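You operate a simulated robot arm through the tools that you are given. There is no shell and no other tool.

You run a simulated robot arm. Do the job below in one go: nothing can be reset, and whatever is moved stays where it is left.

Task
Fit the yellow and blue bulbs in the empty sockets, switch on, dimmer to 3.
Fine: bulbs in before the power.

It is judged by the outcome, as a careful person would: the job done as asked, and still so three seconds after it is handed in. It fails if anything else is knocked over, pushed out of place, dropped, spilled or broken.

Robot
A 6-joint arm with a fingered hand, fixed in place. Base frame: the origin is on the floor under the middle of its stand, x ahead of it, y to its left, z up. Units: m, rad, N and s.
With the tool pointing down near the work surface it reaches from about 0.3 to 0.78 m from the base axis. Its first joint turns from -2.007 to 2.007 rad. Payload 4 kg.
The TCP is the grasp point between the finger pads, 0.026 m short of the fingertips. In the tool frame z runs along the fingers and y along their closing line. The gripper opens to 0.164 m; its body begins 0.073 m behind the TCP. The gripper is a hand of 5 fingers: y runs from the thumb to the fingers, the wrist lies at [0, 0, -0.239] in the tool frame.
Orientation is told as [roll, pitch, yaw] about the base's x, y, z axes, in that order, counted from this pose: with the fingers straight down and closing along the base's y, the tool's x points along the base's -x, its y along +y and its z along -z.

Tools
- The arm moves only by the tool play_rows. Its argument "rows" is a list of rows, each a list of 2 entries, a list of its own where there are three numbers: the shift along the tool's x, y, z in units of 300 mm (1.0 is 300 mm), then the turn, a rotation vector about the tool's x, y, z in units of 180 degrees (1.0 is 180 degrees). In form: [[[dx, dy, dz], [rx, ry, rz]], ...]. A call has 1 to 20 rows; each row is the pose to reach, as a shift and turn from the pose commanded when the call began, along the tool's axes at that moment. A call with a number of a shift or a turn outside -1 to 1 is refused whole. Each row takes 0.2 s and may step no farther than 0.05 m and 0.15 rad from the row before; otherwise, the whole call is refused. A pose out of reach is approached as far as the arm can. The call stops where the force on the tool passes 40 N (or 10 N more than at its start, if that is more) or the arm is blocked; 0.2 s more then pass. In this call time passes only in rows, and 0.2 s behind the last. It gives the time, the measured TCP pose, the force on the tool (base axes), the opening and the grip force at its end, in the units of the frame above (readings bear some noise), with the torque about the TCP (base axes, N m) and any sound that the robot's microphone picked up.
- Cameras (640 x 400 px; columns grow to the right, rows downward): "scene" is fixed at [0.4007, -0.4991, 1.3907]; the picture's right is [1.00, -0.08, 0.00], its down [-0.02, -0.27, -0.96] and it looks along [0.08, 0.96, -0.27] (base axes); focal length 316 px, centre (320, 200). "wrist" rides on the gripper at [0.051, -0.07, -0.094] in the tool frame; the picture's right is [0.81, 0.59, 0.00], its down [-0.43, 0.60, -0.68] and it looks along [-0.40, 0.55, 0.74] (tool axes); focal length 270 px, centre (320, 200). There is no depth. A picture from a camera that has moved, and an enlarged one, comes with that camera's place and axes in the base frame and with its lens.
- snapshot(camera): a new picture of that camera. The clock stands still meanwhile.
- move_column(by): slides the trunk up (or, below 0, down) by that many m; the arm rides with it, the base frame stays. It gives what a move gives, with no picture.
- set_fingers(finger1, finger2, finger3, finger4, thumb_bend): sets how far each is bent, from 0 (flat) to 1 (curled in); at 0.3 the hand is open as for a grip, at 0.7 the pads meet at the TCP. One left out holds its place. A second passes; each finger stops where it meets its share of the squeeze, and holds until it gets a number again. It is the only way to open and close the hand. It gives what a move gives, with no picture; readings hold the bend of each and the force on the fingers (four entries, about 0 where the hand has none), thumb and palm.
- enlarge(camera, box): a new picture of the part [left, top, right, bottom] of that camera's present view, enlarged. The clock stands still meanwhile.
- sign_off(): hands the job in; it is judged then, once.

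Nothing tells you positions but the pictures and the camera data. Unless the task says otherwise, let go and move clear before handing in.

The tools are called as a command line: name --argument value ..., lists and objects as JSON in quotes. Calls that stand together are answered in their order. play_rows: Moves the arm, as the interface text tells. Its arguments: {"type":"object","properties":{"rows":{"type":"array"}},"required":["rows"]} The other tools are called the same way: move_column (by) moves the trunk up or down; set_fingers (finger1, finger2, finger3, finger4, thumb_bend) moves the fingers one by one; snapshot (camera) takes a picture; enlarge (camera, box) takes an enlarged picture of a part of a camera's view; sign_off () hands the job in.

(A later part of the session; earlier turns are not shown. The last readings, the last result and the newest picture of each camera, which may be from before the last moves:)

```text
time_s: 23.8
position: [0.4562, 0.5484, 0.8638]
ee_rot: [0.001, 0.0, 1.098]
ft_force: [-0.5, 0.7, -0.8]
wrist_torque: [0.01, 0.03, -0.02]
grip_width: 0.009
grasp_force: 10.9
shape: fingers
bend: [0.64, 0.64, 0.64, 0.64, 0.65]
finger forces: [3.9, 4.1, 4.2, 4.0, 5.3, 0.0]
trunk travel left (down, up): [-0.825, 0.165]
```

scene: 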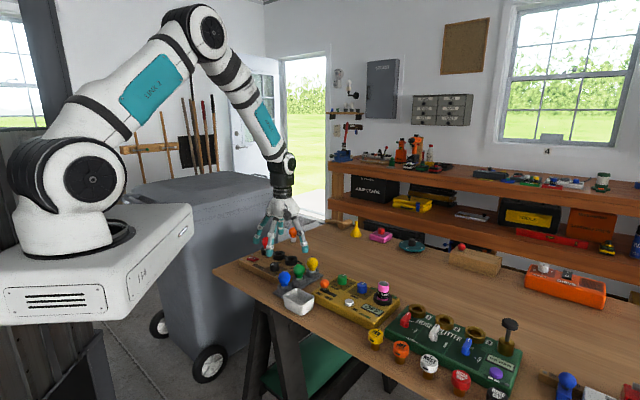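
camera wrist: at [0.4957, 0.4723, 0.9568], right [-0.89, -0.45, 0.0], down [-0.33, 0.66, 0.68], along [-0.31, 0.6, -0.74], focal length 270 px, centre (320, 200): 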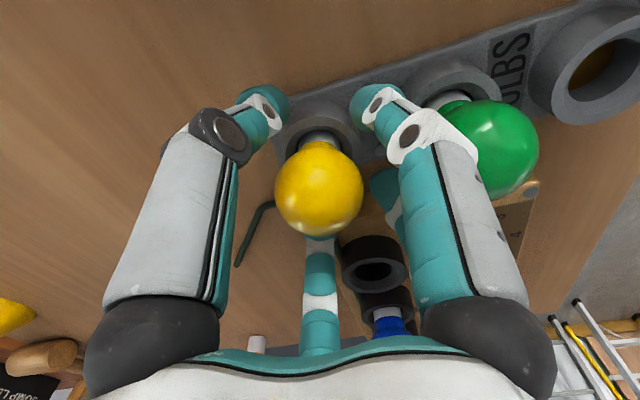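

I have a firm, even grip on yellow. I'll lift it straight out and carry it over socket 3, near (0.379, 0.613), turning to 45°.

play_rows --rows '[[[0, 0, -0.02], [0, 0, 0]], [[0, 0, -0.06], [0, 0, 0]], [[0, 0, -0.12], [0, 0, 0]], [[0, 0, -0.2], [0, 0, 0]], [[0, 0, -0.28], [0, 0, 0]], [[0, 0, -0.333], [0, 0, 0]], [[-0.0186, 0.082, -0.333], [0, 0, 0.025]], [[-0.0372, 0.164, -0.333], [0, 0, 0.05]], [[-0.0557, 0.246, -0.333], [0, 0, 0.075]], [[-0.0743, 0.328, -0.333], [0, 0, 0.1]]]'

snapshot --camera "wrist"

enlarge --camera "wrist" --box '[270, 50, 370, 150]'

enlarge --camera "scene" --box '[240, 200, 340, 300]'

```text
time_s: 26.0
position: [0.3774, 0.6103, 0.962]
ee_rot: [0.001, 0.001, 0.783]
ft_force: [0.6, -0.1, 0.5]
wrist_torque: [-0.02, -0.03, 0.04]
grip_width: 0.0087
grasp_force: 11.1
shape: fingers
bend: [0.64, 0.64, 0.64, 0.64, 0.65]
finger forces: [3.9, 4.2, 4.3, 4.0, 5.4, 0.0]
trunk travel left (down, up): [-0.825, 0.165]
```

```text
taken
camera wrist: at [0.3924, 0.5261, 1.0559], right [-0.99, -0.15, 0.0], down [-0.11, 0.73, 0.68], along [-0.1, 0.67, -0.74], focal length 270 px, centre (320, 200)
```

wrist: 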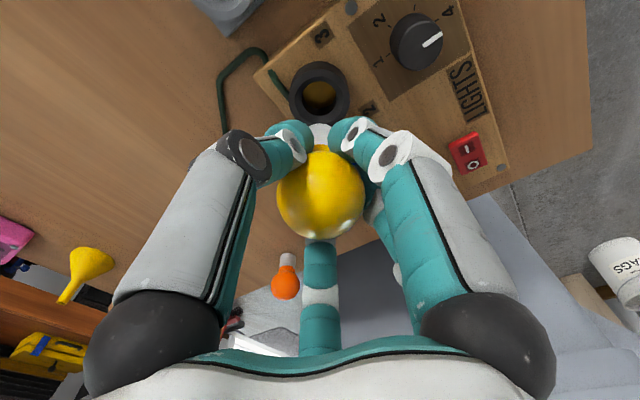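

```text
4.00 times, centred on (320, 100) of wrist
camera zoom: at [0.3924, 0.5261, 1.0559], right [-0.99, -0.15, 0.0], down [-0.11, 0.73, 0.68], along [-0.1, 0.67, -0.74], focal length 1081 px, centre (320, 600)
```

zoom: 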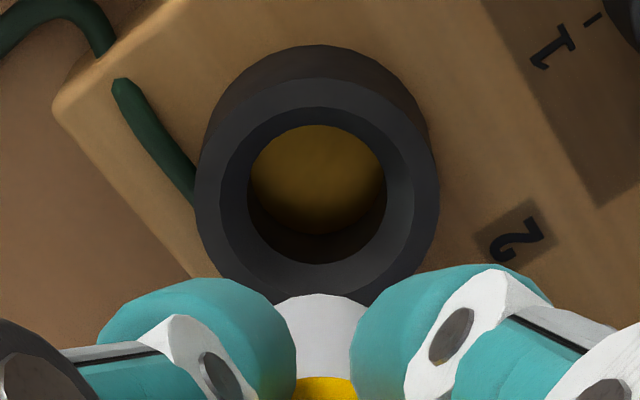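

```text
4.00 times, centred on (290, 250) of scene
camera zoom: at [0.4007, -0.4991, 1.3907], right [1.0, -0.08, 0.0], down [-0.02, -0.27, -0.96], along [0.08, 0.96, -0.27], focal length 1265 px, centre (440, 0)
```

zoom: 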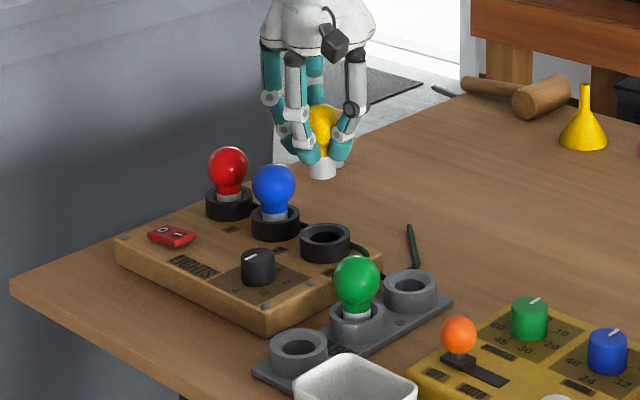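

Socket 3 is centred under the yellow bulb to within a millimetre. I'll lower it as I did with blue, first by 7 cm.

play_rows --rows '[[[-0.0027, 0.0014, 0.03], [0, 0, 0]], [[-0.0027, 0.0014, 0.08], [0, 0, 0]], [[-0.0027, 0.0014, 0.13], [0, 0, 0]], [[-0.0027, 0.0014, 0.18], [0, 0, 0]], [[-0.0027, 0.0014, 0.21], [0, 0, 0]], [[-0.0027, 0.0014, 0.23], [0, 0, 0]]]'

enlarge --camera "scene" --box '[250, 210, 320, 280]'

snapshot --camera "wrist"

```text
time_s: 27.4
position: [0.3781, 0.6134, 0.8939]
ee_rot: [0.001, -0.001, 0.784]
ft_force: [0.2, -1.0, -0.4]
wrist_torque: [-0.04, -0.03, -0.01]
grip_width: 0.0088
grasp_force: 10.7
shape: fingers
bend: [0.64, 0.64, 0.64, 0.64, 0.65]
finger forces: [4.0, 4.2, 4.3, 4.0, 5.6, 0.1]
trunk travel left (down, up): [-0.825, 0.165]
```

```text
5.71 times, centred on (285, 245) of scene
camera zoom: at [0.4007, -0.4991, 1.3907], right [1.0, -0.08, 0.0], down [-0.02, -0.27, -0.96], along [0.08, 0.96, -0.27], focal length 1806 px, centre (520, -57)
```

zoom: 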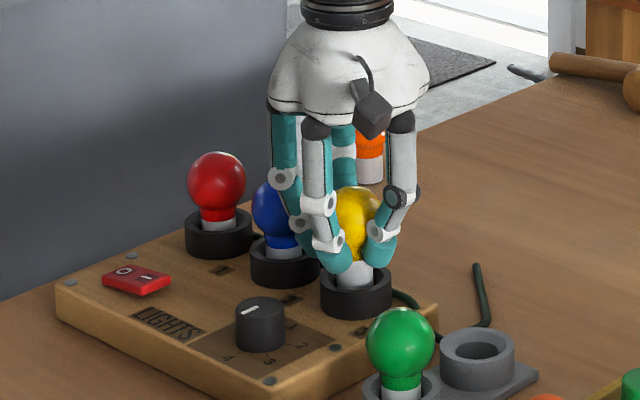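

```text
taken
camera wrist: at [0.3923, 0.5293, 0.9876], right [-0.99, -0.16, 0.0], down [-0.11, 0.73, 0.68], along [-0.11, 0.67, -0.74], focal length 270 px, centre (320, 200)
```

wrist: 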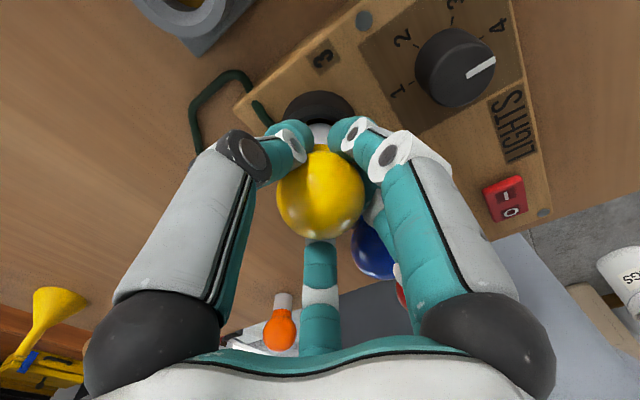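

The cap is in the funnel with no force. I'll continue down to contact in small steps.

play_rows --rows '[[[0, 0, 0.01], [0, 0, 0]], [[0, 0, 0.02], [0, 0, 0]], [[0, 0, 0.03], [0, 0, 0]], [[0, 0, 0.037], [0, 0, 0]]]'

```text
time_s: 28.4
position: [0.377, 0.613, 0.8823]
ee_rot: [-0.001, -0.001, 0.785]
ft_force: [0.3, -1.7, 0.4]
wrist_torque: [-0.08, 0.02, 0.03]
grip_width: 0.0089
grasp_force: 11.6
shape: fingers
bend: [0.64, 0.64, 0.64, 0.64, 0.65]
finger forces: [4.1, 4.2, 4.1, 3.8, 5.7, 0.1]
trunk travel left (down, up): [-0.825, 0.165]
```

Hardly any contact yet at z 0.882, about 2 mm higher than blue was at this stage. I'll lower a little more in 1 mm steps.

play_rows --rows '[[[0, 0, 0.0035], [0, 0, 0]], [[0, 0, 0.007], [0, 0, 0]]]'

```text
time_s: 29.0
position: [0.377, 0.6128, 0.8817]
ee_rot: [0.0, -0.002, 0.785]
ft_force: [1.9, -2.6, 7.0]
wrist_torque: [-0.04, -0.03, -0.02]
grip_width: 0.0085
grasp_force: 11.0
shape: fingers
bend: [0.64, 0.64, 0.64, 0.64, 0.65]
finger forces: [3.8, 3.7, 3.8, 3.8, 6.5, 0.0]
trunk travel left (down, up): [-0.825, 0.165]
```

play_rows --rows '[[[0, 0, 0.0035], [0, 0, 0]], [[0, 0, 0.007], [0, 0, 0]]]'

enlarge --camera "scene" --box '[250, 210, 320, 280]'

```text
time_s: 29.6
position: [0.3763, 0.6134, 0.8804]
ee_rot: [0.0, -0.001, 0.787]
ft_force: [-2.3, -0.5, 10.1]
wrist_torque: [0.04, 0.19, 0.02]
grip_width: 0.0067
grasp_force: 14.3
shape: fingers
bend: [0.65, 0.65, 0.65, 0.65, 0.66]
finger forces: [3.3, 10.1, 5.9, 5.0, 4.4, 0.0]
trunk travel left (down, up): [-0.825, 0.165]
```

```text
5.71 times, centred on (285, 245) of scene
camera zoom: at [0.4007, -0.4991, 1.3907], right [1.0, -0.08, 0.0], down [-0.02, -0.27, -0.96], along [0.08, 0.96, -0.27], focal length 1806 px, centre (520, -57)
```

zoom: 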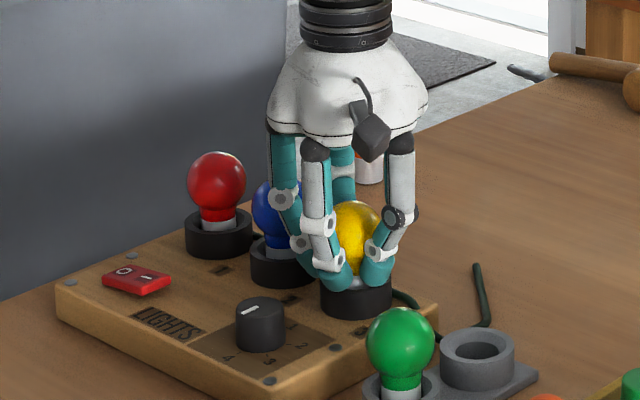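

The force has risen and the grip shows the bulb meeting the bottom, so yellow is seated. I'll ease off and release it as I did with blue.

play_rows --rows '[[[0, 0, -0.005], [0, 0, 0]]]'

set_fingers --finger1 0.63 --finger2 0.63 --finger3 0.63 --finger4 0.63 --thumb_bend 0.63

set_fingers --finger1 0.55 --finger2 0.55 --finger3 0.55 --finger4 0.55 --thumb_bend 0.55

enlarge --camera "scene" --box '[250, 210, 320, 280]'

snapshot --camera "wrist"

```text
time_s: 30.0
position: [0.376, 0.6139, 0.879]
ee_rot: [0.0, -0.001, 0.786]
ft_force: [-0.2, 0.2, 4.7]
wrist_torque: [0.08, 0.09, -0.01]
grip_width: 0.0065
grasp_force: 12.4
shape: fingers
bend: [0.65, 0.65, 0.65, 0.65, 0.66]
finger forces: [3.2, 6.7, 5.4, 4.5, 4.2, 0.0]
trunk travel left (down, up): [-0.825, 0.165]
```

```text
time_s: 31.0
position: [0.3774, 0.6134, 0.8802]
ee_rot: [-0.003, 0.0, 0.784]
ft_force: [0.3, -1.0, 4.2]
wrist_torque: [-0.04, -0.01, 0.0]
grip_width: 0.0099
grasp_force: 2.4
shape: fingers
bend: [0.64, 0.63, 0.63, 0.63, 0.63]
finger forces: [1.1, 1.4, 0.0, 1.9, 1.0, 0.0]
trunk travel left (down, up): [-0.825, 0.165]
```

```text
time_s: 32.0
position: [0.3778, 0.6135, 0.8801]
ee_rot: [0.0, 0.001, 0.785]
ft_force: [-0.8, 0.7, -0.4]
wrist_torque: [0.02, 0.04, -0.02]
grip_width: 0.0295
grasp_force: 0.1
shape: fingers
bend: [0.55, 0.55, 0.55, 0.55, 0.55]
finger forces: [0.1, 0.0, 0.0, 0.0, 0.0, 0.0]
trunk travel left (down, up): [-0.825, 0.165]
```

```text
5.71 times, centred on (285, 245) of scene
camera zoom: at [0.4007, -0.4991, 1.3907], right [1.0, -0.08, 0.0], down [-0.02, -0.27, -0.96], along [0.08, 0.96, -0.27], focal length 1806 px, centre (520, -57)
```

zoom: 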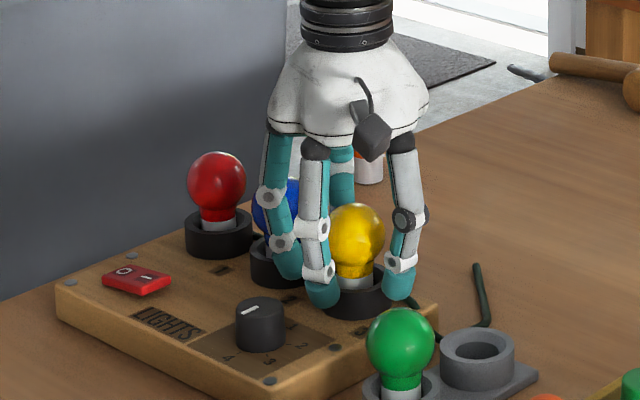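

```text
taken
camera wrist: at [0.3918, 0.5289, 0.9735], right [-0.99, -0.16, 0.0], down [-0.11, 0.73, 0.68], along [-0.11, 0.67, -0.74], focal length 270 px, centre (320, 200)
```

wrist: 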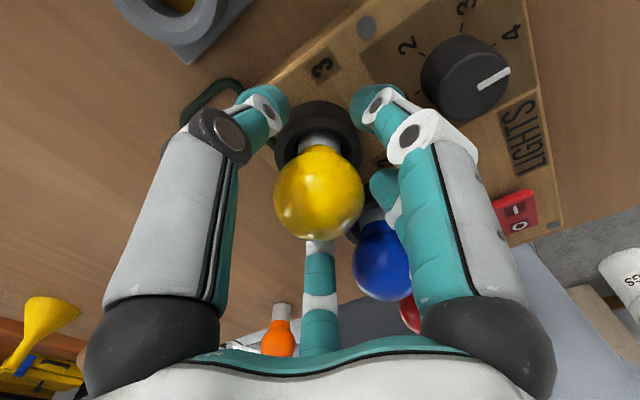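

Yellow stands in socket 3 and is released. I'll rise straight up and look at the dial and switch from above.

play_rows --rows '[[[0, 0, -0.04], [0, 0, 0]], [[0, 0, -0.1], [0, 0, 0]], [[0, 0, -0.18], [0, 0, 0]], [[0, 0, -0.27], [0, 0, 0]], [[0, 0, -0.36], [0, 0, 0]]]'

enlarge --camera "scene" --box '[240, 210, 330, 280]'

snapshot --camera "wrist"

enlarge --camera "wrist" --box '[300, 0, 520, 180]'

```text
time_s: 33.2
position: [0.3765, 0.6119, 0.9883]
ee_rot: [-0.002, 0.0, 0.784]
ft_force: [-0.8, 0.4, 0.4]
wrist_torque: [0.02, -0.05, -0.02]
grip_width: 0.0297
grasp_force: 0.2
shape: fingers
bend: [0.55, 0.55, 0.55, 0.55, 0.55]
finger forces: [0.0, 0.1, 0.2, 0.1, 0.0, 0.1]
trunk travel left (down, up): [-0.825, 0.165]
```

```text
5.71 times, centred on (285, 245) of scene
camera zoom: at [0.4007, -0.4991, 1.3907], right [1.0, -0.08, 0.0], down [-0.02, -0.27, -0.96], along [0.08, 0.96, -0.27], focal length 1806 px, centre (520, -57)
```

zoom: 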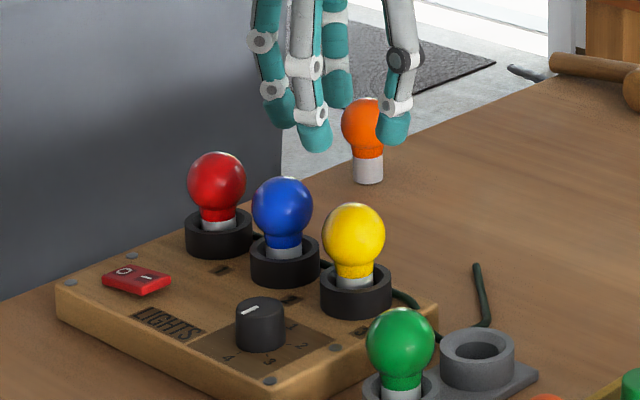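

```text
taken
camera wrist: at [0.3903, 0.5277, 1.0824], right [-0.99, -0.16, 0.0], down [-0.11, 0.73, 0.68], along [-0.11, 0.67, -0.74], focal length 270 px, centre (320, 200)
```

wrist: 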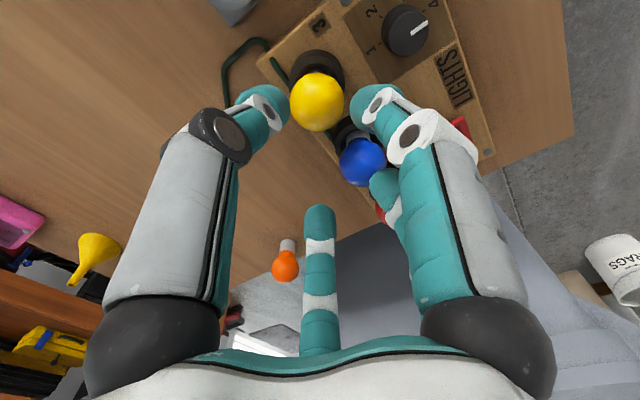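

```text
2.22 times, centred on (410, 90) of wrist
camera zoom: at [0.3903, 0.5277, 1.0824], right [-0.99, -0.16, 0.0], down [-0.11, 0.73, 0.68], along [-0.11, 0.67, -0.74], focal length 601 px, centre (120, 444)
```

zoom: 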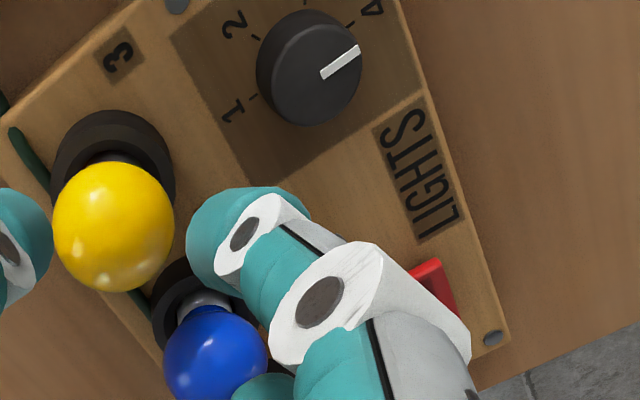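

Both bulbs sit level with the red one. The dial reads 4, so it needs about 60° counter-clockwise (seen from above) to reach 3. The switch is near (0.23, 0.645) with "I" on its inner side, so I'll go above it for a close look.

play_rows --rows '[[[0.0645, 0.0975, 0], [0, 0, 0]], [[0.129, 0.195, 0], [0, 0, 0]], [[0.1935, 0.2925, 0], [0, 0, 0]], [[0.258, 0.39, 0], [0, 0, 0]]]'

snapshot --camera "wrist"

enlarge --camera "wrist" --box '[280, 40, 380, 140]'

enlarge --camera "scene" --box '[240, 235, 290, 275]'

```text
time_s: 34.2
position: [0.2414, 0.6432, 0.986]
ee_rot: [-0.002, 0.001, 0.786]
ft_force: [-0.1, 0.7, 0.3]
wrist_torque: [0.02, -0.02, 0.0]
grip_width: 0.0296
grasp_force: 0.1
shape: fingers
bend: [0.55, 0.55, 0.55, 0.55, 0.55]
finger forces: [0.0, 0.0, 0.1, 0.0, 0.1, 0.1]
trunk travel left (down, up): [-0.825, 0.165]
```

```text
taken
camera wrist: at [0.2557, 0.5582, 1.0793], right [-0.99, -0.16, 0.0], down [-0.12, 0.73, 0.68], along [-0.11, 0.67, -0.74], focal length 270 px, centre (320, 200)
```

wrist: 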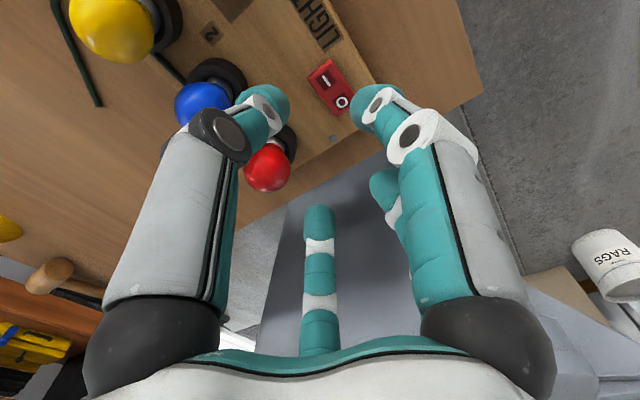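

```text
4.00 times, centred on (330, 90) of wrist
camera zoom: at [0.2557, 0.5582, 1.0793], right [-0.99, -0.16, 0.0], down [-0.12, 0.73, 0.68], along [-0.11, 0.67, -0.74], focal length 1081 px, centre (280, 640)
```

zoom: 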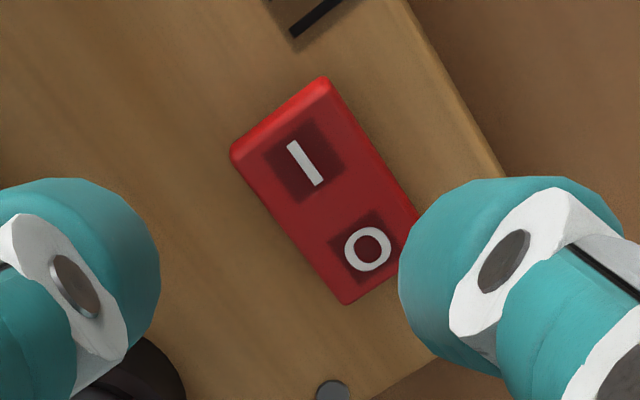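

```text
10.00 times, centred on (265, 255) of scene
camera zoom: at [0.4007, -0.4991, 1.3907], right [1.0, -0.08, 0.0], down [-0.02, -0.27, -0.96], along [0.08, 0.96, -0.27], focal length 3161 px, centre (870, -350)
```

zoom: 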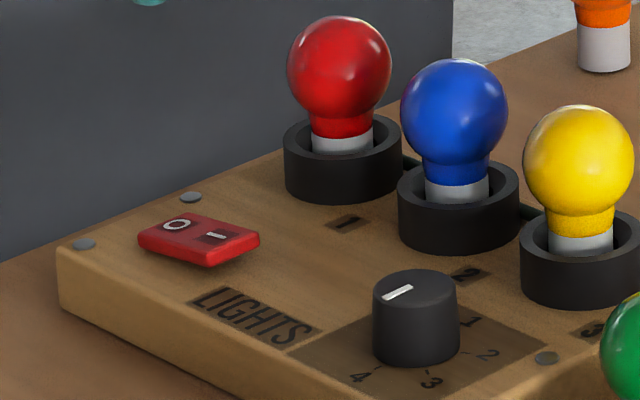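

The rocker's "I" side is raised and "O" is down, so it's off, and I need to press "I" near (0.240, 0.637). I'll turn to 20°, place the hand in front of the switch and tilt it so that one fingertip is the lowest point, well clear of the bulbs.

play_rows --rows '[[[0.0254, -0.0156, 0.04], [0, 0, 0.0347]], [[0.0508, -0.0313, 0.08], [0, 0, 0.0695]], [[0.0762, -0.0469, 0.12], [0, 0, 0.1042]], [[0.1016, -0.0625, 0.158], [0, 0, 0.1389]]]'

play_rows --rows '[[[0, 0, 0], [0.027, 0.0196, 0]], [[0, 0, 0], [0.054, 0.0392, 0]], [[0, 0, 0], [0.0809, 0.0588, 0]]]'

snapshot --camera "wrist"

enlarge --camera "scene" --box '[220, 190, 310, 280]'

```text
time_s: 35.2
position: [0.2329, 0.6049, 0.9378]
ee_rot: [0.0, 0.001, 0.348]
ft_force: [-0.6, 0.9, 0.2]
wrist_torque: [0.04, -0.01, 0.01]
grip_width: 0.0296
grasp_force: 0.0
shape: fingers
bend: [0.55, 0.55, 0.55, 0.55, 0.55]
finger forces: [0.0, 0.0, 0.1, 0.0, 0.0, 0.0]
trunk travel left (down, up): [-0.825, 0.165]
```

```text
time_s: 36.0
position: [0.2332, 0.6068, 0.9402]
ee_rot: [-0.259, 0.181, 0.325]
ft_force: [0.4, -0.6, -0.1]
wrist_torque: [0.01, -0.03, 0.02]
grip_width: 0.0297
grasp_force: 0.1
shape: fingers
bend: [0.55, 0.55, 0.55, 0.55, 0.55]
finger forces: [0.0, 0.1, 0.1, 0.0, 0.0, 0.0]
trunk travel left (down, up): [-0.825, 0.165]
```

```text
taken
camera wrist: at [0.2189, 0.5568, 1.0555], right [-0.96, 0.28, 0.0], down [0.25, 0.87, 0.42], along [0.11, 0.4, -0.91], focal length 270 px, centre (320, 200)
```

wrist: 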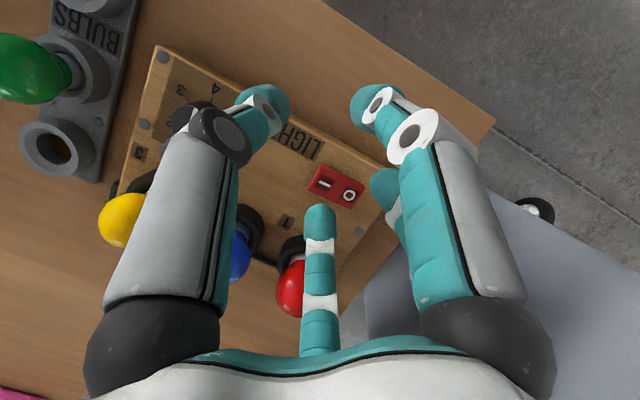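

```text
4.44 times, centred on (265, 235) of scene
camera zoom: at [0.4007, -0.4991, 1.3907], right [1.0, -0.08, 0.0], down [-0.02, -0.27, -0.96], along [0.08, 0.96, -0.27], focal length 1405 px, centre (564, 44)
```

zoom: 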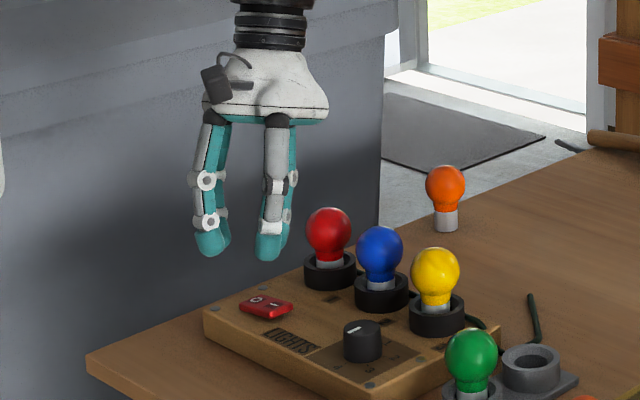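

The pressing fingertip is above the "I" mark, about 6 cm up, and the other digits are well clear. I'll come straight down 5 cm and check.

play_rows --rows '[[[-0.0101, 0.0139, 0.0528], [0, 0, 0]], [[-0.0202, 0.0278, 0.1057], [0, 0, 0]], [[-0.0303, 0.0417, 0.1585], [0, 0, 0]]]'

snapshot --camera "wrist"

enlarge --camera "wrist" --box '[270, 130, 390, 250]'

enlarge --camera "scene" --box '[230, 220, 300, 275]'

```text
time_s: 36.8
position: [0.2338, 0.6053, 0.8866]
ee_rot: [-0.257, 0.184, 0.324]
ft_force: [-0.4, 0.5, 0.6]
wrist_torque: [0.0, 0.0, 0.0]
grip_width: 0.0296
grasp_force: 0.0
shape: fingers
bend: [0.55, 0.55, 0.55, 0.55, 0.55]
finger forces: [0.0, 0.1, 0.0, 0.1, 0.1, 0.0]
trunk travel left (down, up): [-0.825, 0.165]
```

```text
taken
camera wrist: at [0.2193, 0.5557, 1.0033], right [-0.96, 0.28, 0.0], down [0.25, 0.87, 0.42], along [0.12, 0.4, -0.91], focal length 270 px, centre (320, 200)
```

wrist: 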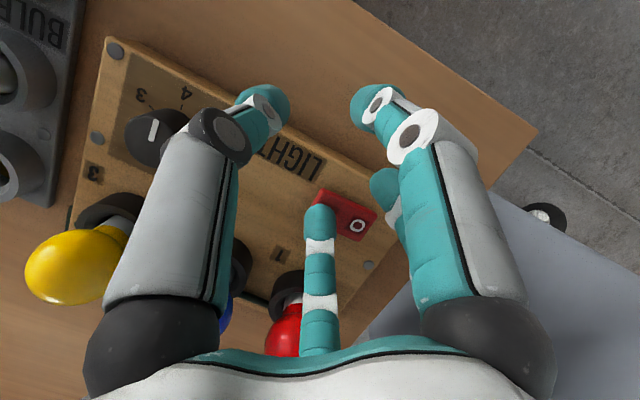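

```text
3.33 times, centred on (330, 190) of wrist
camera zoom: at [0.2193, 0.5557, 1.0033], right [-0.96, 0.28, 0.0], down [0.25, 0.87, 0.42], along [0.12, 0.4, -0.91], focal length 901 px, centre (287, 233)
```

zoom: 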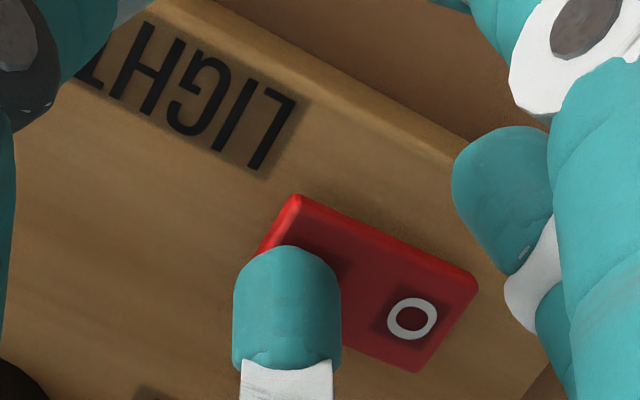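

```text
7.27 times, centred on (265, 248) of scene
camera zoom: at [0.4007, -0.4991, 1.3907], right [1.0, -0.08, 0.0], down [-0.02, -0.27, -0.96], along [0.08, 0.96, -0.27], focal length 2299 px, centre (720, -146)
```

zoom: 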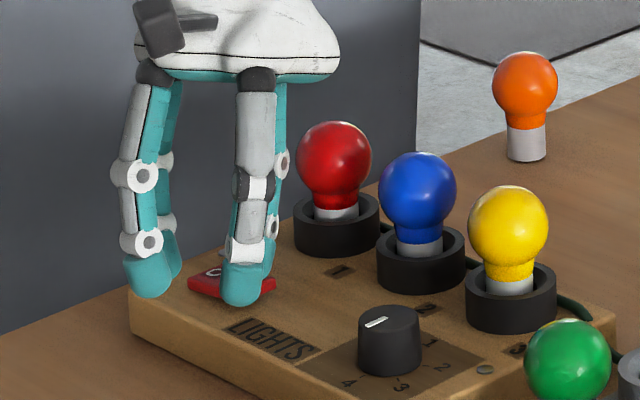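

The fingertip covers the "I" mark, roughly a centimetre above it. I'll press down in 2 mm steps and watch the force.

play_rows --rows '[[[-0.0012, 0.0017, 0.0063], [0, 0, 0]], [[-0.0024, 0.0033, 0.0127], [0, 0, 0]], [[-0.0036, 0.005, 0.019], [0, 0, 0]], [[-0.0048, 0.0067, 0.0254], [0, 0, 0]]]'

enlarge --camera "wrist" --box '[270, 130, 390, 250]'

```text
time_s: 37.8
position: [0.2326, 0.6062, 0.8825]
ee_rot: [-0.255, 0.182, 0.324]
ft_force: [0.3, 0.1, 3.0]
wrist_torque: [0.08, -0.02, -0.02]
grip_width: 0.0298
grasp_force: 1.6
shape: fingers
bend: [0.55, 0.55, 0.56, 0.55, 0.55]
finger forces: [0.1, 0.0, 3.4, 0.1, 0.1, 0.0]
trunk travel left (down, up): [-0.825, 0.165]
```

```text
3.33 times, centred on (330, 190) of wrist
camera zoom: at [0.2196, 0.5561, 0.9975], right [-0.96, 0.28, 0.0], down [0.25, 0.87, 0.42], along [0.12, 0.4, -0.91], focal length 901 px, centre (287, 233)
```

zoom: 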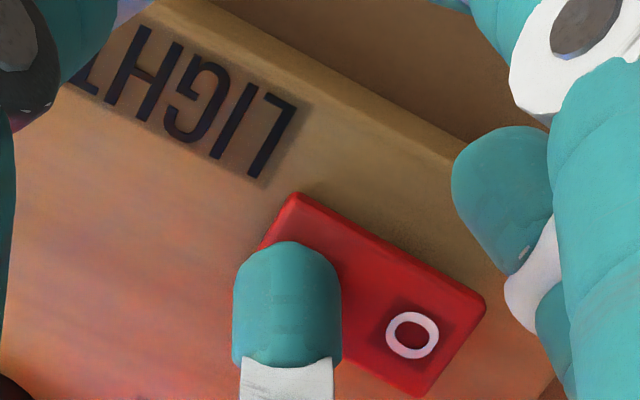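

The box now shows a coloured glow, so the switch went over with about 3 N. I'll withdraw straight up and check that the lights stay on.

play_rows --rows '[[[0.0061, -0.0083, -0.0317], [0, 0, 0]], [[0.0151, -0.0208, -0.0793], [0, 0, 0]], [[0.0272, -0.0375, -0.1427], [0, 0, 0]], [[0.0394, -0.0542, -0.206], [0, 0, 0]]]'

enlarge --camera "scene" --box '[230, 220, 310, 280]'

enlarge --camera "wrist" --box '[90, 20, 400, 260]'

```text
time_s: 38.8
position: [0.2314, 0.6047, 0.9464]
ee_rot: [-0.256, 0.182, 0.325]
ft_force: [0.3, 0.9, 0.3]
wrist_torque: [0.03, 0.01, 0.01]
grip_width: 0.0298
grasp_force: 0.0
shape: fingers
bend: [0.55, 0.55, 0.55, 0.55, 0.55]
finger forces: [0.1, 0.0, 0.0, 0.1, 0.0, 0.0]
trunk travel left (down, up): [-0.825, 0.165]
```

```text
6.67 times, centred on (270, 250) of scene
camera zoom: at [0.4007, -0.4991, 1.3907], right [1.0, -0.08, 0.0], down [-0.02, -0.27, -0.96], along [0.08, 0.96, -0.27], focal length 2108 px, centre (653, -133)
```

zoom: 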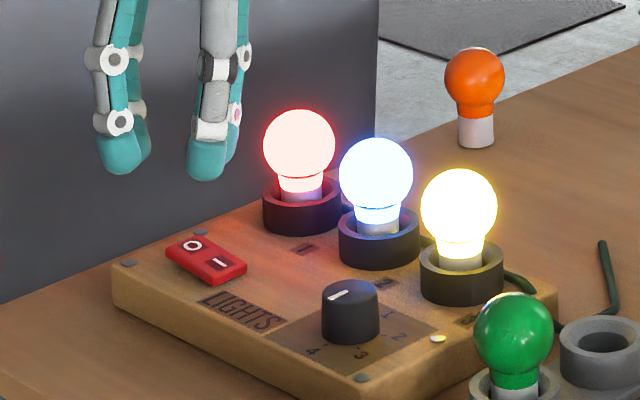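

```text
1.67 times, centred on (245, 140) of wrist
camera zoom: at [0.2182, 0.5552, 1.0622], right [-0.96, 0.28, 0.0], down [0.25, 0.87, 0.42], along [0.12, 0.4, -0.91], focal length 450 px, centre (445, 300)
```

zoom: 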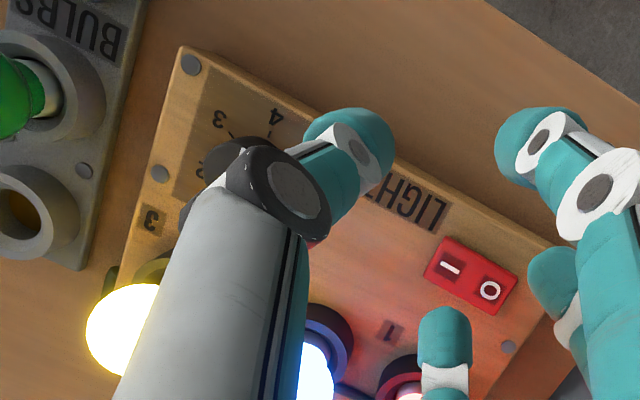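

All three bulbs are lit and the rocker stays on "I". Next is the dial: I'll level the hand again and move above the knob, near (0.3205, 0.5615).

play_rows --rows '[[[0, 0, 0], [-0.027, -0.0196, 0]], [[0, 0, 0], [-0.054, -0.0392, 0]], [[0, 0, 0], [-0.0809, -0.0588, 0]]]'

play_rows --rows '[[[-0.0759, -0.0797, 0], [0, 0, -0.0178]], [[-0.1518, -0.1593, 0], [0, 0, -0.0356]], [[-0.2277, -0.239, 0], [0, 0, -0.0533]]]'

snapshot --camera "wrist"

enlarge --camera "wrist" --box '[270, 50, 370, 150]'

enlarge --camera "scene" --box '[230, 200, 330, 290]'

```text
time_s: 39.6
position: [0.2305, 0.6057, 0.9468]
ee_rot: [0.0, -0.001, 0.347]
ft_force: [-0.1, 0.3, 0.1]
wrist_torque: [0.03, 0.01, 0.0]
grip_width: 0.0298
grasp_force: 0.1
shape: fingers
bend: [0.55, 0.55, 0.55, 0.55, 0.55]
finger forces: [0.0, 0.0, 0.0, 0.0, 0.1, 0.0]
trunk travel left (down, up): [-0.825, 0.165]
```

```text
time_s: 40.4
position: [0.3184, 0.5632, 0.9475]
ee_rot: [-0.001, -0.001, 0.518]
ft_force: [-0.3, -1.3, 0.7]
wrist_torque: [0.05, 0.02, 0.01]
grip_width: 0.0295
grasp_force: 0.1
shape: fingers
bend: [0.55, 0.55, 0.55, 0.55, 0.55]
finger forces: [0.0, 0.1, 0.0, 0.1, 0.0, 0.1]
trunk travel left (down, up): [-0.825, 0.165]
```

```text
taken
camera wrist: at [0.3108, 0.4773, 1.041], right [-0.99, 0.11, 0.0], down [0.08, 0.73, 0.68], along [0.07, 0.67, -0.74], focal length 270 px, centre (320, 200)
```

wrist: 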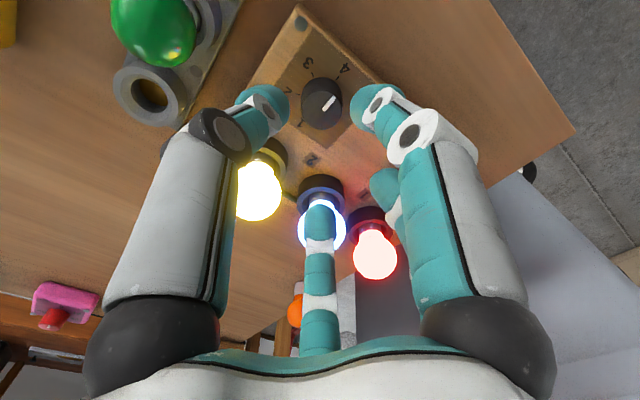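

```text
4.00 times, centred on (320, 100) of wrist
camera zoom: at [0.3108, 0.4773, 1.041], right [-0.99, 0.11, 0.0], down [0.08, 0.73, 0.68], along [0.07, 0.67, -0.74], focal length 1081 px, centre (320, 600)
```

zoom: 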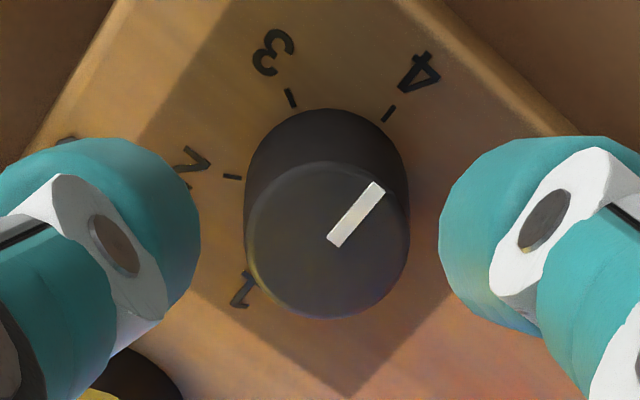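

```text
4.44 times, centred on (280, 245) of scene
camera zoom: at [0.4007, -0.4991, 1.3907], right [1.0, -0.08, 0.0], down [-0.02, -0.27, -0.96], along [0.08, 0.96, -0.27], focal length 1405 px, centre (498, 0)
```

zoom: 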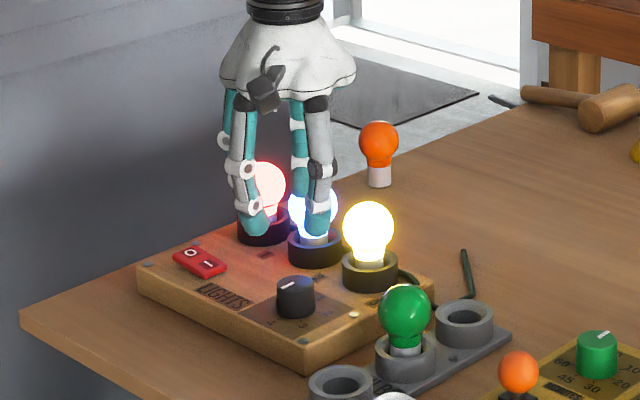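

The pointer is exactly at 4, and the 3 mark is 60° counter-clockwise from it. The knob (radius about 15 mm, top near z 0.853) is some 2 mm off the TCP. I'll correct that, lower partway and check again.

play_rows --rows '[[[0.0073, -0.0023, 0.06], [0, 0, 0]], [[0.0073, -0.0023, 0.12], [0, 0, 0]], [[0.0073, -0.0023, 0.1833], [0, 0, 0]]]'

snapshot --camera "wrist"

enlarge --camera "wrist" --box '[260, 90, 380, 210]'

enlarge --camera "scene" --box '[240, 220, 320, 290]'

```text
time_s: 41.2
position: [0.3185, 0.5607, 0.8924]
ee_rot: [0.0, 0.001, 0.517]
ft_force: [-0.7, 1.1, 0.4]
wrist_torque: [0.01, 0.01, 0.01]
grip_width: 0.0294
grasp_force: 0.2
shape: fingers
bend: [0.55, 0.55, 0.55, 0.55, 0.55]
finger forces: [0.1, 0.1, 0.0, 0.1, 0.0, 0.0]
trunk travel left (down, up): [-0.825, 0.165]
```

```text
taken
camera wrist: at [0.31, 0.4758, 0.9859], right [-0.99, 0.11, 0.0], down [0.08, 0.73, 0.68], along [0.08, 0.67, -0.74], focal length 270 px, centre (320, 200)
```

wrist: 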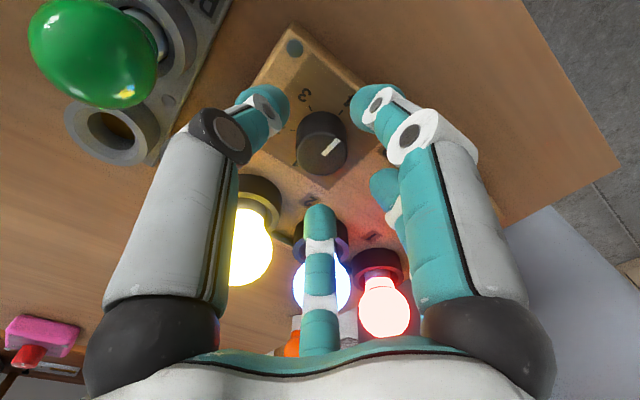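

```text
3.33 times, centred on (320, 150) of wrist
camera zoom: at [0.31, 0.4758, 0.9859], right [-0.99, 0.11, 0.0], down [0.08, 0.73, 0.68], along [0.08, 0.67, -0.74], focal length 901 px, centre (320, 367)
```

zoom: 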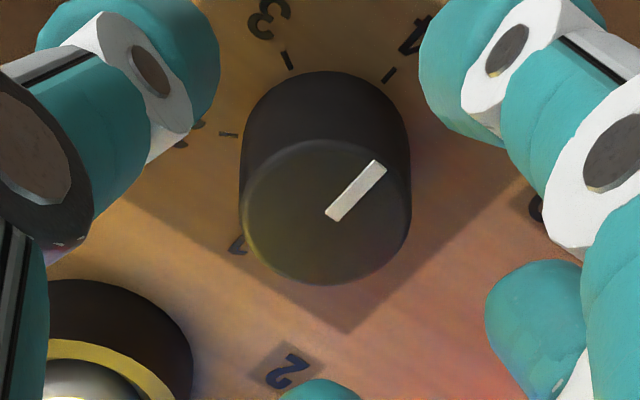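

```text
5.71 times, centred on (280, 255) of scene
camera zoom: at [0.4007, -0.4991, 1.3907], right [1.0, -0.08, 0.0], down [-0.02, -0.27, -0.96], along [0.08, 0.96, -0.27], focal length 1806 px, centre (549, -114)
```

zoom: 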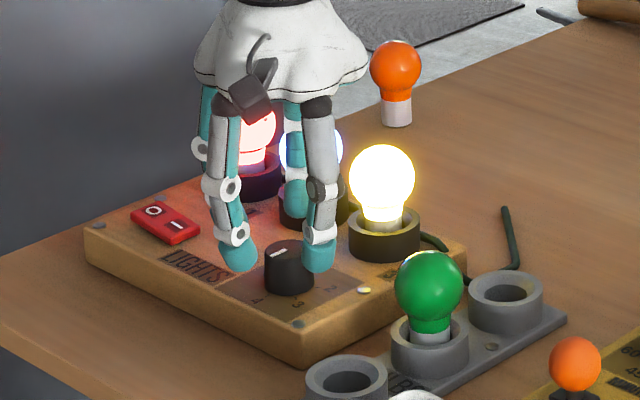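

The knob is within a millimetre or so of the TCP. I'll descend until the fingertips are around it, staying just above the box top.

play_rows --rows '[[[0.004, 0.0008, 0.0], [0, 0, 0]], [[0.004, 0.0008, 0.035], [0, 0, 0]], [[0.004, 0.0008, 0.07], [0, 0, 0]], [[0.004, 0.0008, 0.1], [0, 0, 0]]]'

snapshot --camera "wrist"

enlarge --camera "scene" --box '[240, 220, 320, 290]'

```text
time_s: 42.2
position: [0.3187, 0.5594, 0.8634]
ee_rot: [0.002, -0.001, 0.518]
ft_force: [0.7, 0.3, 9.0]
wrist_torque: [0.02, -0.03, 0.05]
grip_width: 0.0297
grasp_force: 3.5
shape: fingers
bend: [0.55, 0.55, 0.55, 0.55, 0.55]
finger forces: [0.1, 3.4, 0.9, 1.4, 2.2, 0.1]
trunk travel left (down, up): [-0.825, 0.165]
```

```text
taken
camera wrist: at [0.3099, 0.4744, 0.9564], right [-0.99, 0.11, 0.0], down [0.08, 0.73, 0.68], along [0.08, 0.67, -0.73], focal length 270 px, centre (320, 200)
```

wrist: 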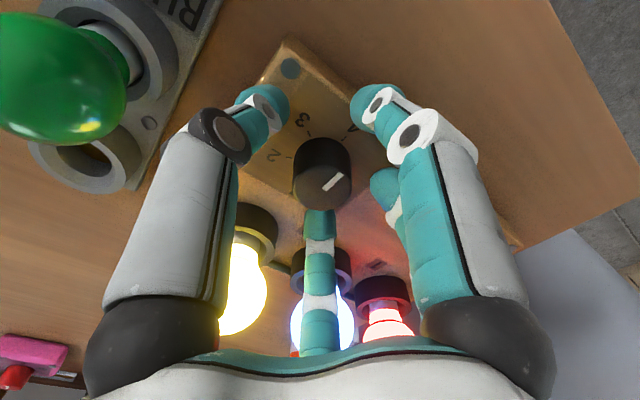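

```text
5.71 times, centred on (280, 255) of scene
camera zoom: at [0.4007, -0.4991, 1.3907], right [1.0, -0.08, 0.0], down [-0.02, -0.27, -0.96], along [0.08, 0.96, -0.27], focal length 1806 px, centre (549, -114)
```

zoom: 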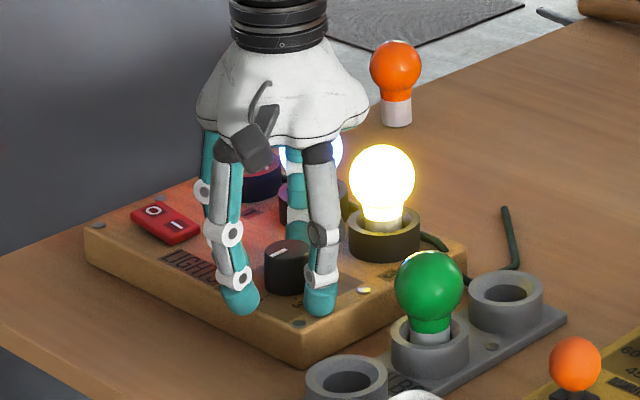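

The fingertips touched the box top with about 9 N, so I'm slightly too low. I'll back up 4 mm before closing on the knob.

play_rows --rows '[[[0, 0, -0.0133], [0, 0, 0]]]'

set_fingers --finger1 0.62 --finger2 0.62 --finger3 0.62 --finger4 0.62 --thumb_bend 0.62

snapshot --camera "wrist"

```text
time_s: 42.6
position: [0.3182, 0.5606, 0.8645]
ee_rot: [0.0, -0.001, 0.516]
ft_force: [0.5, -0.6, 0.2]
wrist_torque: [-0.03, -0.02, 0.0]
grip_width: 0.0296
grasp_force: 0.1
shape: fingers
bend: [0.55, 0.55, 0.55, 0.55, 0.55]
finger forces: [0.0, 0.1, 0.0, 0.0, 0.0, 0.0]
trunk travel left (down, up): [-0.825, 0.165]
```

```text
time_s: 43.6
position: [0.3171, 0.5605, 0.867]
ee_rot: [0.0, 0.001, 0.517]
ft_force: [0.2, -0.1, -1.2]
wrist_torque: [-0.01, -0.01, 0.0]
grip_width: 0.0132
grasp_force: 0.3
shape: fingers
bend: [0.62, 0.62, 0.61, 0.62, 0.62]
finger forces: [0.1, 0.2, 0.2, 0.0, 0.1, 0.0]
trunk travel left (down, up): [-0.825, 0.165]
```

```text
taken
camera wrist: at [0.3098, 0.475, 0.9591], right [-0.99, 0.11, 0.0], down [0.08, 0.73, 0.68], along [0.08, 0.67, -0.74], focal length 270 px, centre (320, 200)
```

wrist: 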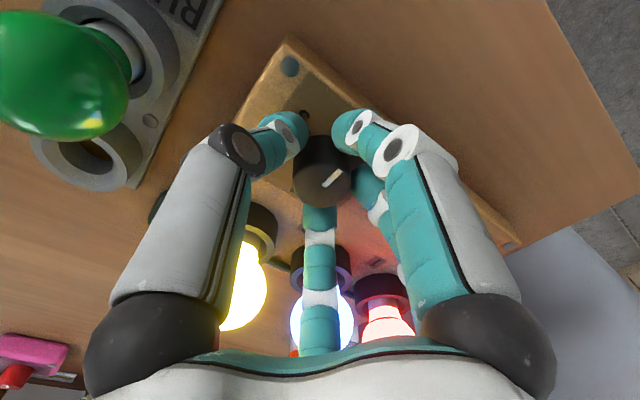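

The tips are near the knob's sides. I'll close further to grip it.

set_fingers --finger1 0.67 --finger2 0.67 --finger3 0.67 --finger4 0.67 --thumb_bend 0.67

snapshot --camera "wrist"

enlarge --camera "scene" --box '[240, 220, 320, 290]'

```text
time_s: 44.6
position: [0.3178, 0.561, 0.8658]
ee_rot: [0.001, 0.001, 0.516]
ft_force: [-0.4, 1.0, -1.2]
wrist_torque: [0.04, -0.01, -0.01]
grip_width: 0.0082
grasp_force: 9.1
shape: fingers
bend: [0.64, 0.63, 0.63, 0.64, 0.65]
finger forces: [3.0, 4.1, 4.3, 3.4, 3.9, 0.0]
trunk travel left (down, up): [-0.825, 0.165]
```

```text
taken
camera wrist: at [0.3098, 0.475, 0.9591], right [-0.99, 0.11, 0.0], down [0.08, 0.73, 0.68], along [0.08, 0.67, -0.74], focal length 270 px, centre (320, 200)
```

wrist: 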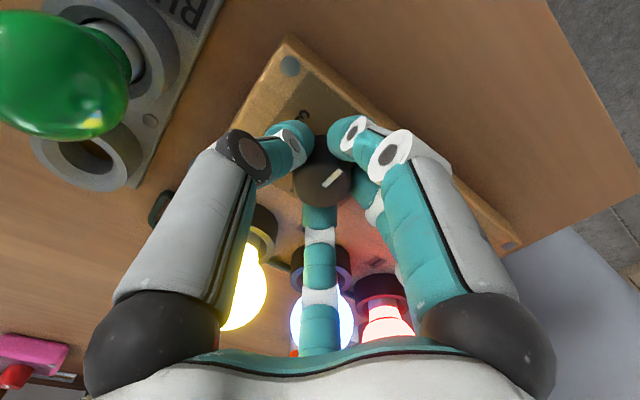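

```text
5.71 times, centred on (280, 255) of scene
camera zoom: at [0.4007, -0.4991, 1.3907], right [1.0, -0.08, 0.0], down [-0.02, -0.27, -0.96], along [0.08, 0.96, -0.27], focal length 1806 px, centre (549, -114)
```

zoom: 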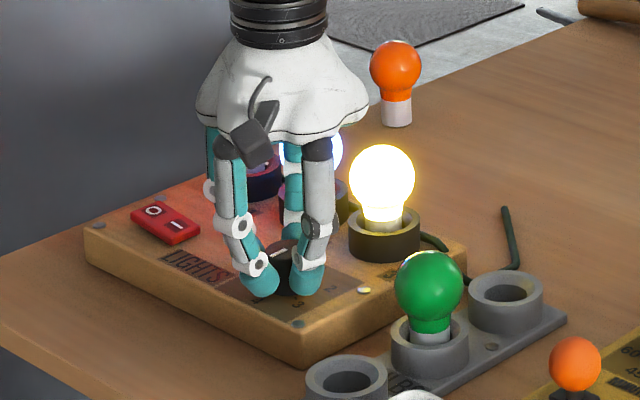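

The grip on the knob is even. I'll turn it counter-clockwise by 30° first and check that it follows.

play_rows --rows '[[[0, 0, 0], [0, 0, -0.0333]], [[0, 0, 0], [0, 0, -0.0667]], [[0, 0, 0], [0, 0, -0.1]], [[0, 0, 0], [0, 0, -0.1333]], [[0, 0, 0], [0, 0, -0.1667]]]'

snapshot --camera "wrist"

enlarge --camera "scene" --box '[240, 220, 320, 290]'

```text
time_s: 45.8
position: [0.318, 0.562, 0.8661]
ee_rot: [0.0, 0.0, 1.041]
ft_force: [2.0, 0.7, -4.8]
wrist_torque: [0.01, -0.08, -0.01]
grip_width: 0.008
grasp_force: 9.0
shape: fingers
bend: [0.64, 0.63, 0.63, 0.64, 0.65]
finger forces: [2.5, 3.3, 3.9, 3.8, 4.4, 0.1]
trunk travel left (down, up): [-0.825, 0.165]
```

```text
taken
camera wrist: at [0.3543, 0.482, 0.9596], right [-0.92, -0.4, 0.0], down [-0.3, 0.67, 0.68], along [-0.27, 0.62, -0.74], focal length 270 px, centre (320, 200)
```

wrist: 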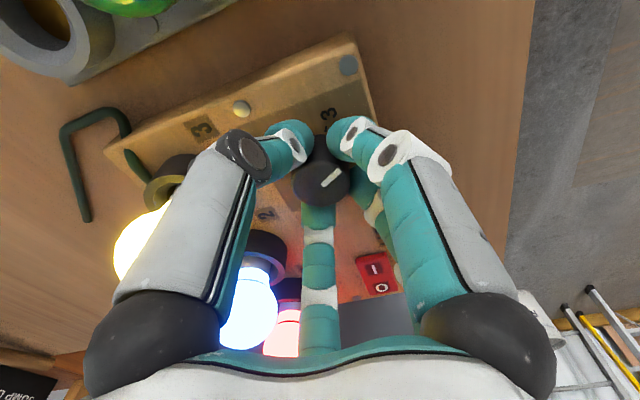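

```text
5.71 times, centred on (280, 255) of scene
camera zoom: at [0.4007, -0.4991, 1.3907], right [1.0, -0.08, 0.0], down [-0.02, -0.27, -0.96], along [0.08, 0.96, -0.27], focal length 1806 px, centre (549, -114)
```

zoom: 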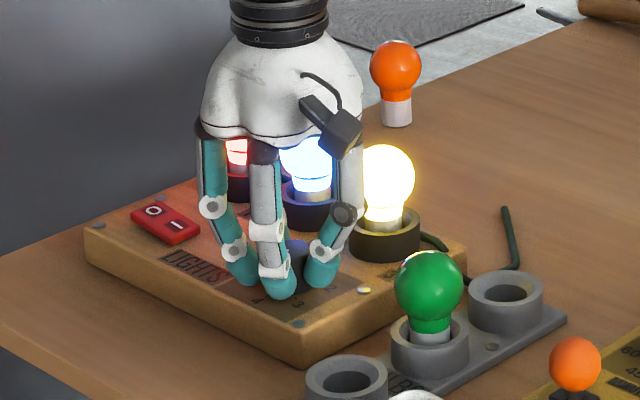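

The knob turned with the hand (the pointer keeps its place in the wrist view). I'll turn the remaining 30°.

play_rows --rows '[[[0, 0, 0], [0, 0, -0.0333]], [[0, 0, 0], [0, 0, -0.0667]], [[0, 0, 0], [0, 0, -0.1]], [[0, 0, 0], [0, 0, -0.1333]], [[0, 0, 0], [0, 0, -0.1667]]]'

snapshot --camera "wrist"

enlarge --camera "wrist" --box '[260, 90, 380, 210]'

enlarge --camera "scene" --box '[240, 220, 320, 290]'

```text
time_s: 47.0
position: [0.3183, 0.5621, 0.866]
ee_rot: [0.0, -0.001, 1.565]
ft_force: [4.2, 4.1, -4.3]
wrist_torque: [0.07, -0.15, 0.02]
grip_width: 0.0081
grasp_force: 9.8
shape: fingers
bend: [0.64, 0.64, 0.63, 0.64, 0.65]
finger forces: [2.5, 2.9, 3.7, 4.5, 5.4, 0.1]
trunk travel left (down, up): [-0.825, 0.165]
```

```text
taken
camera wrist: at [0.3891, 0.5102, 0.9596], right [-0.59, -0.81, 0.0], down [-0.59, 0.44, 0.68], along [-0.55, 0.4, -0.74], focal length 270 px, centre (320, 200)
```

wrist: 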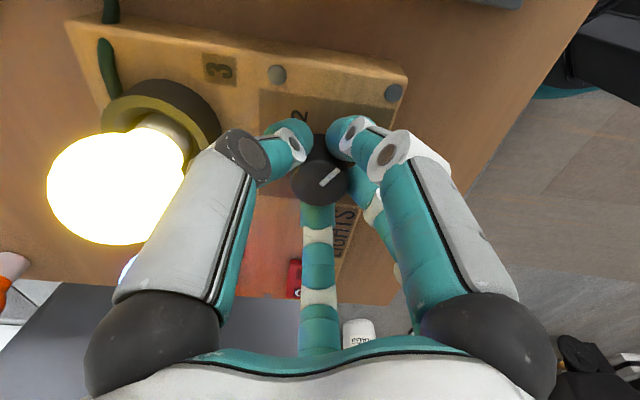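

```text
3.33 times, centred on (320, 150) of wrist
camera zoom: at [0.3891, 0.5102, 0.9596], right [-0.59, -0.81, 0.0], down [-0.59, 0.44, 0.68], along [-0.55, 0.4, -0.74], focal length 901 px, centre (320, 367)
```

zoom: 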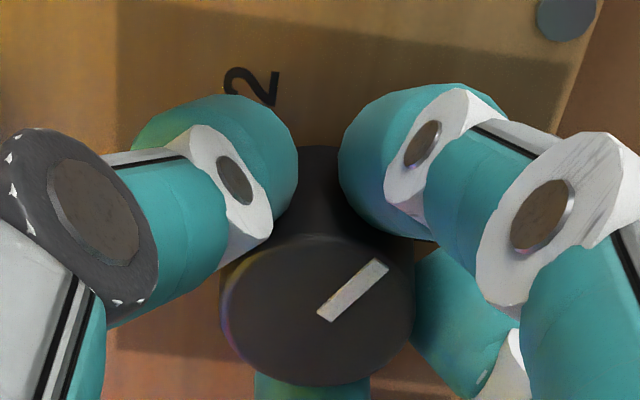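

```text
5.71 times, centred on (280, 255) of scene
camera zoom: at [0.4007, -0.4991, 1.3907], right [1.0, -0.08, 0.0], down [-0.02, -0.27, -0.96], along [0.08, 0.96, -0.27], focal length 1806 px, centre (549, -114)
```

zoom: 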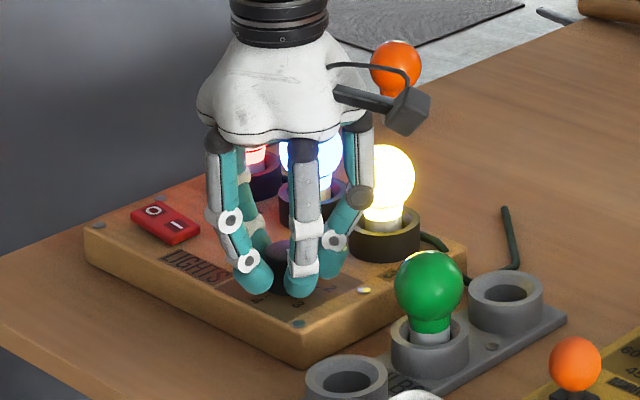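

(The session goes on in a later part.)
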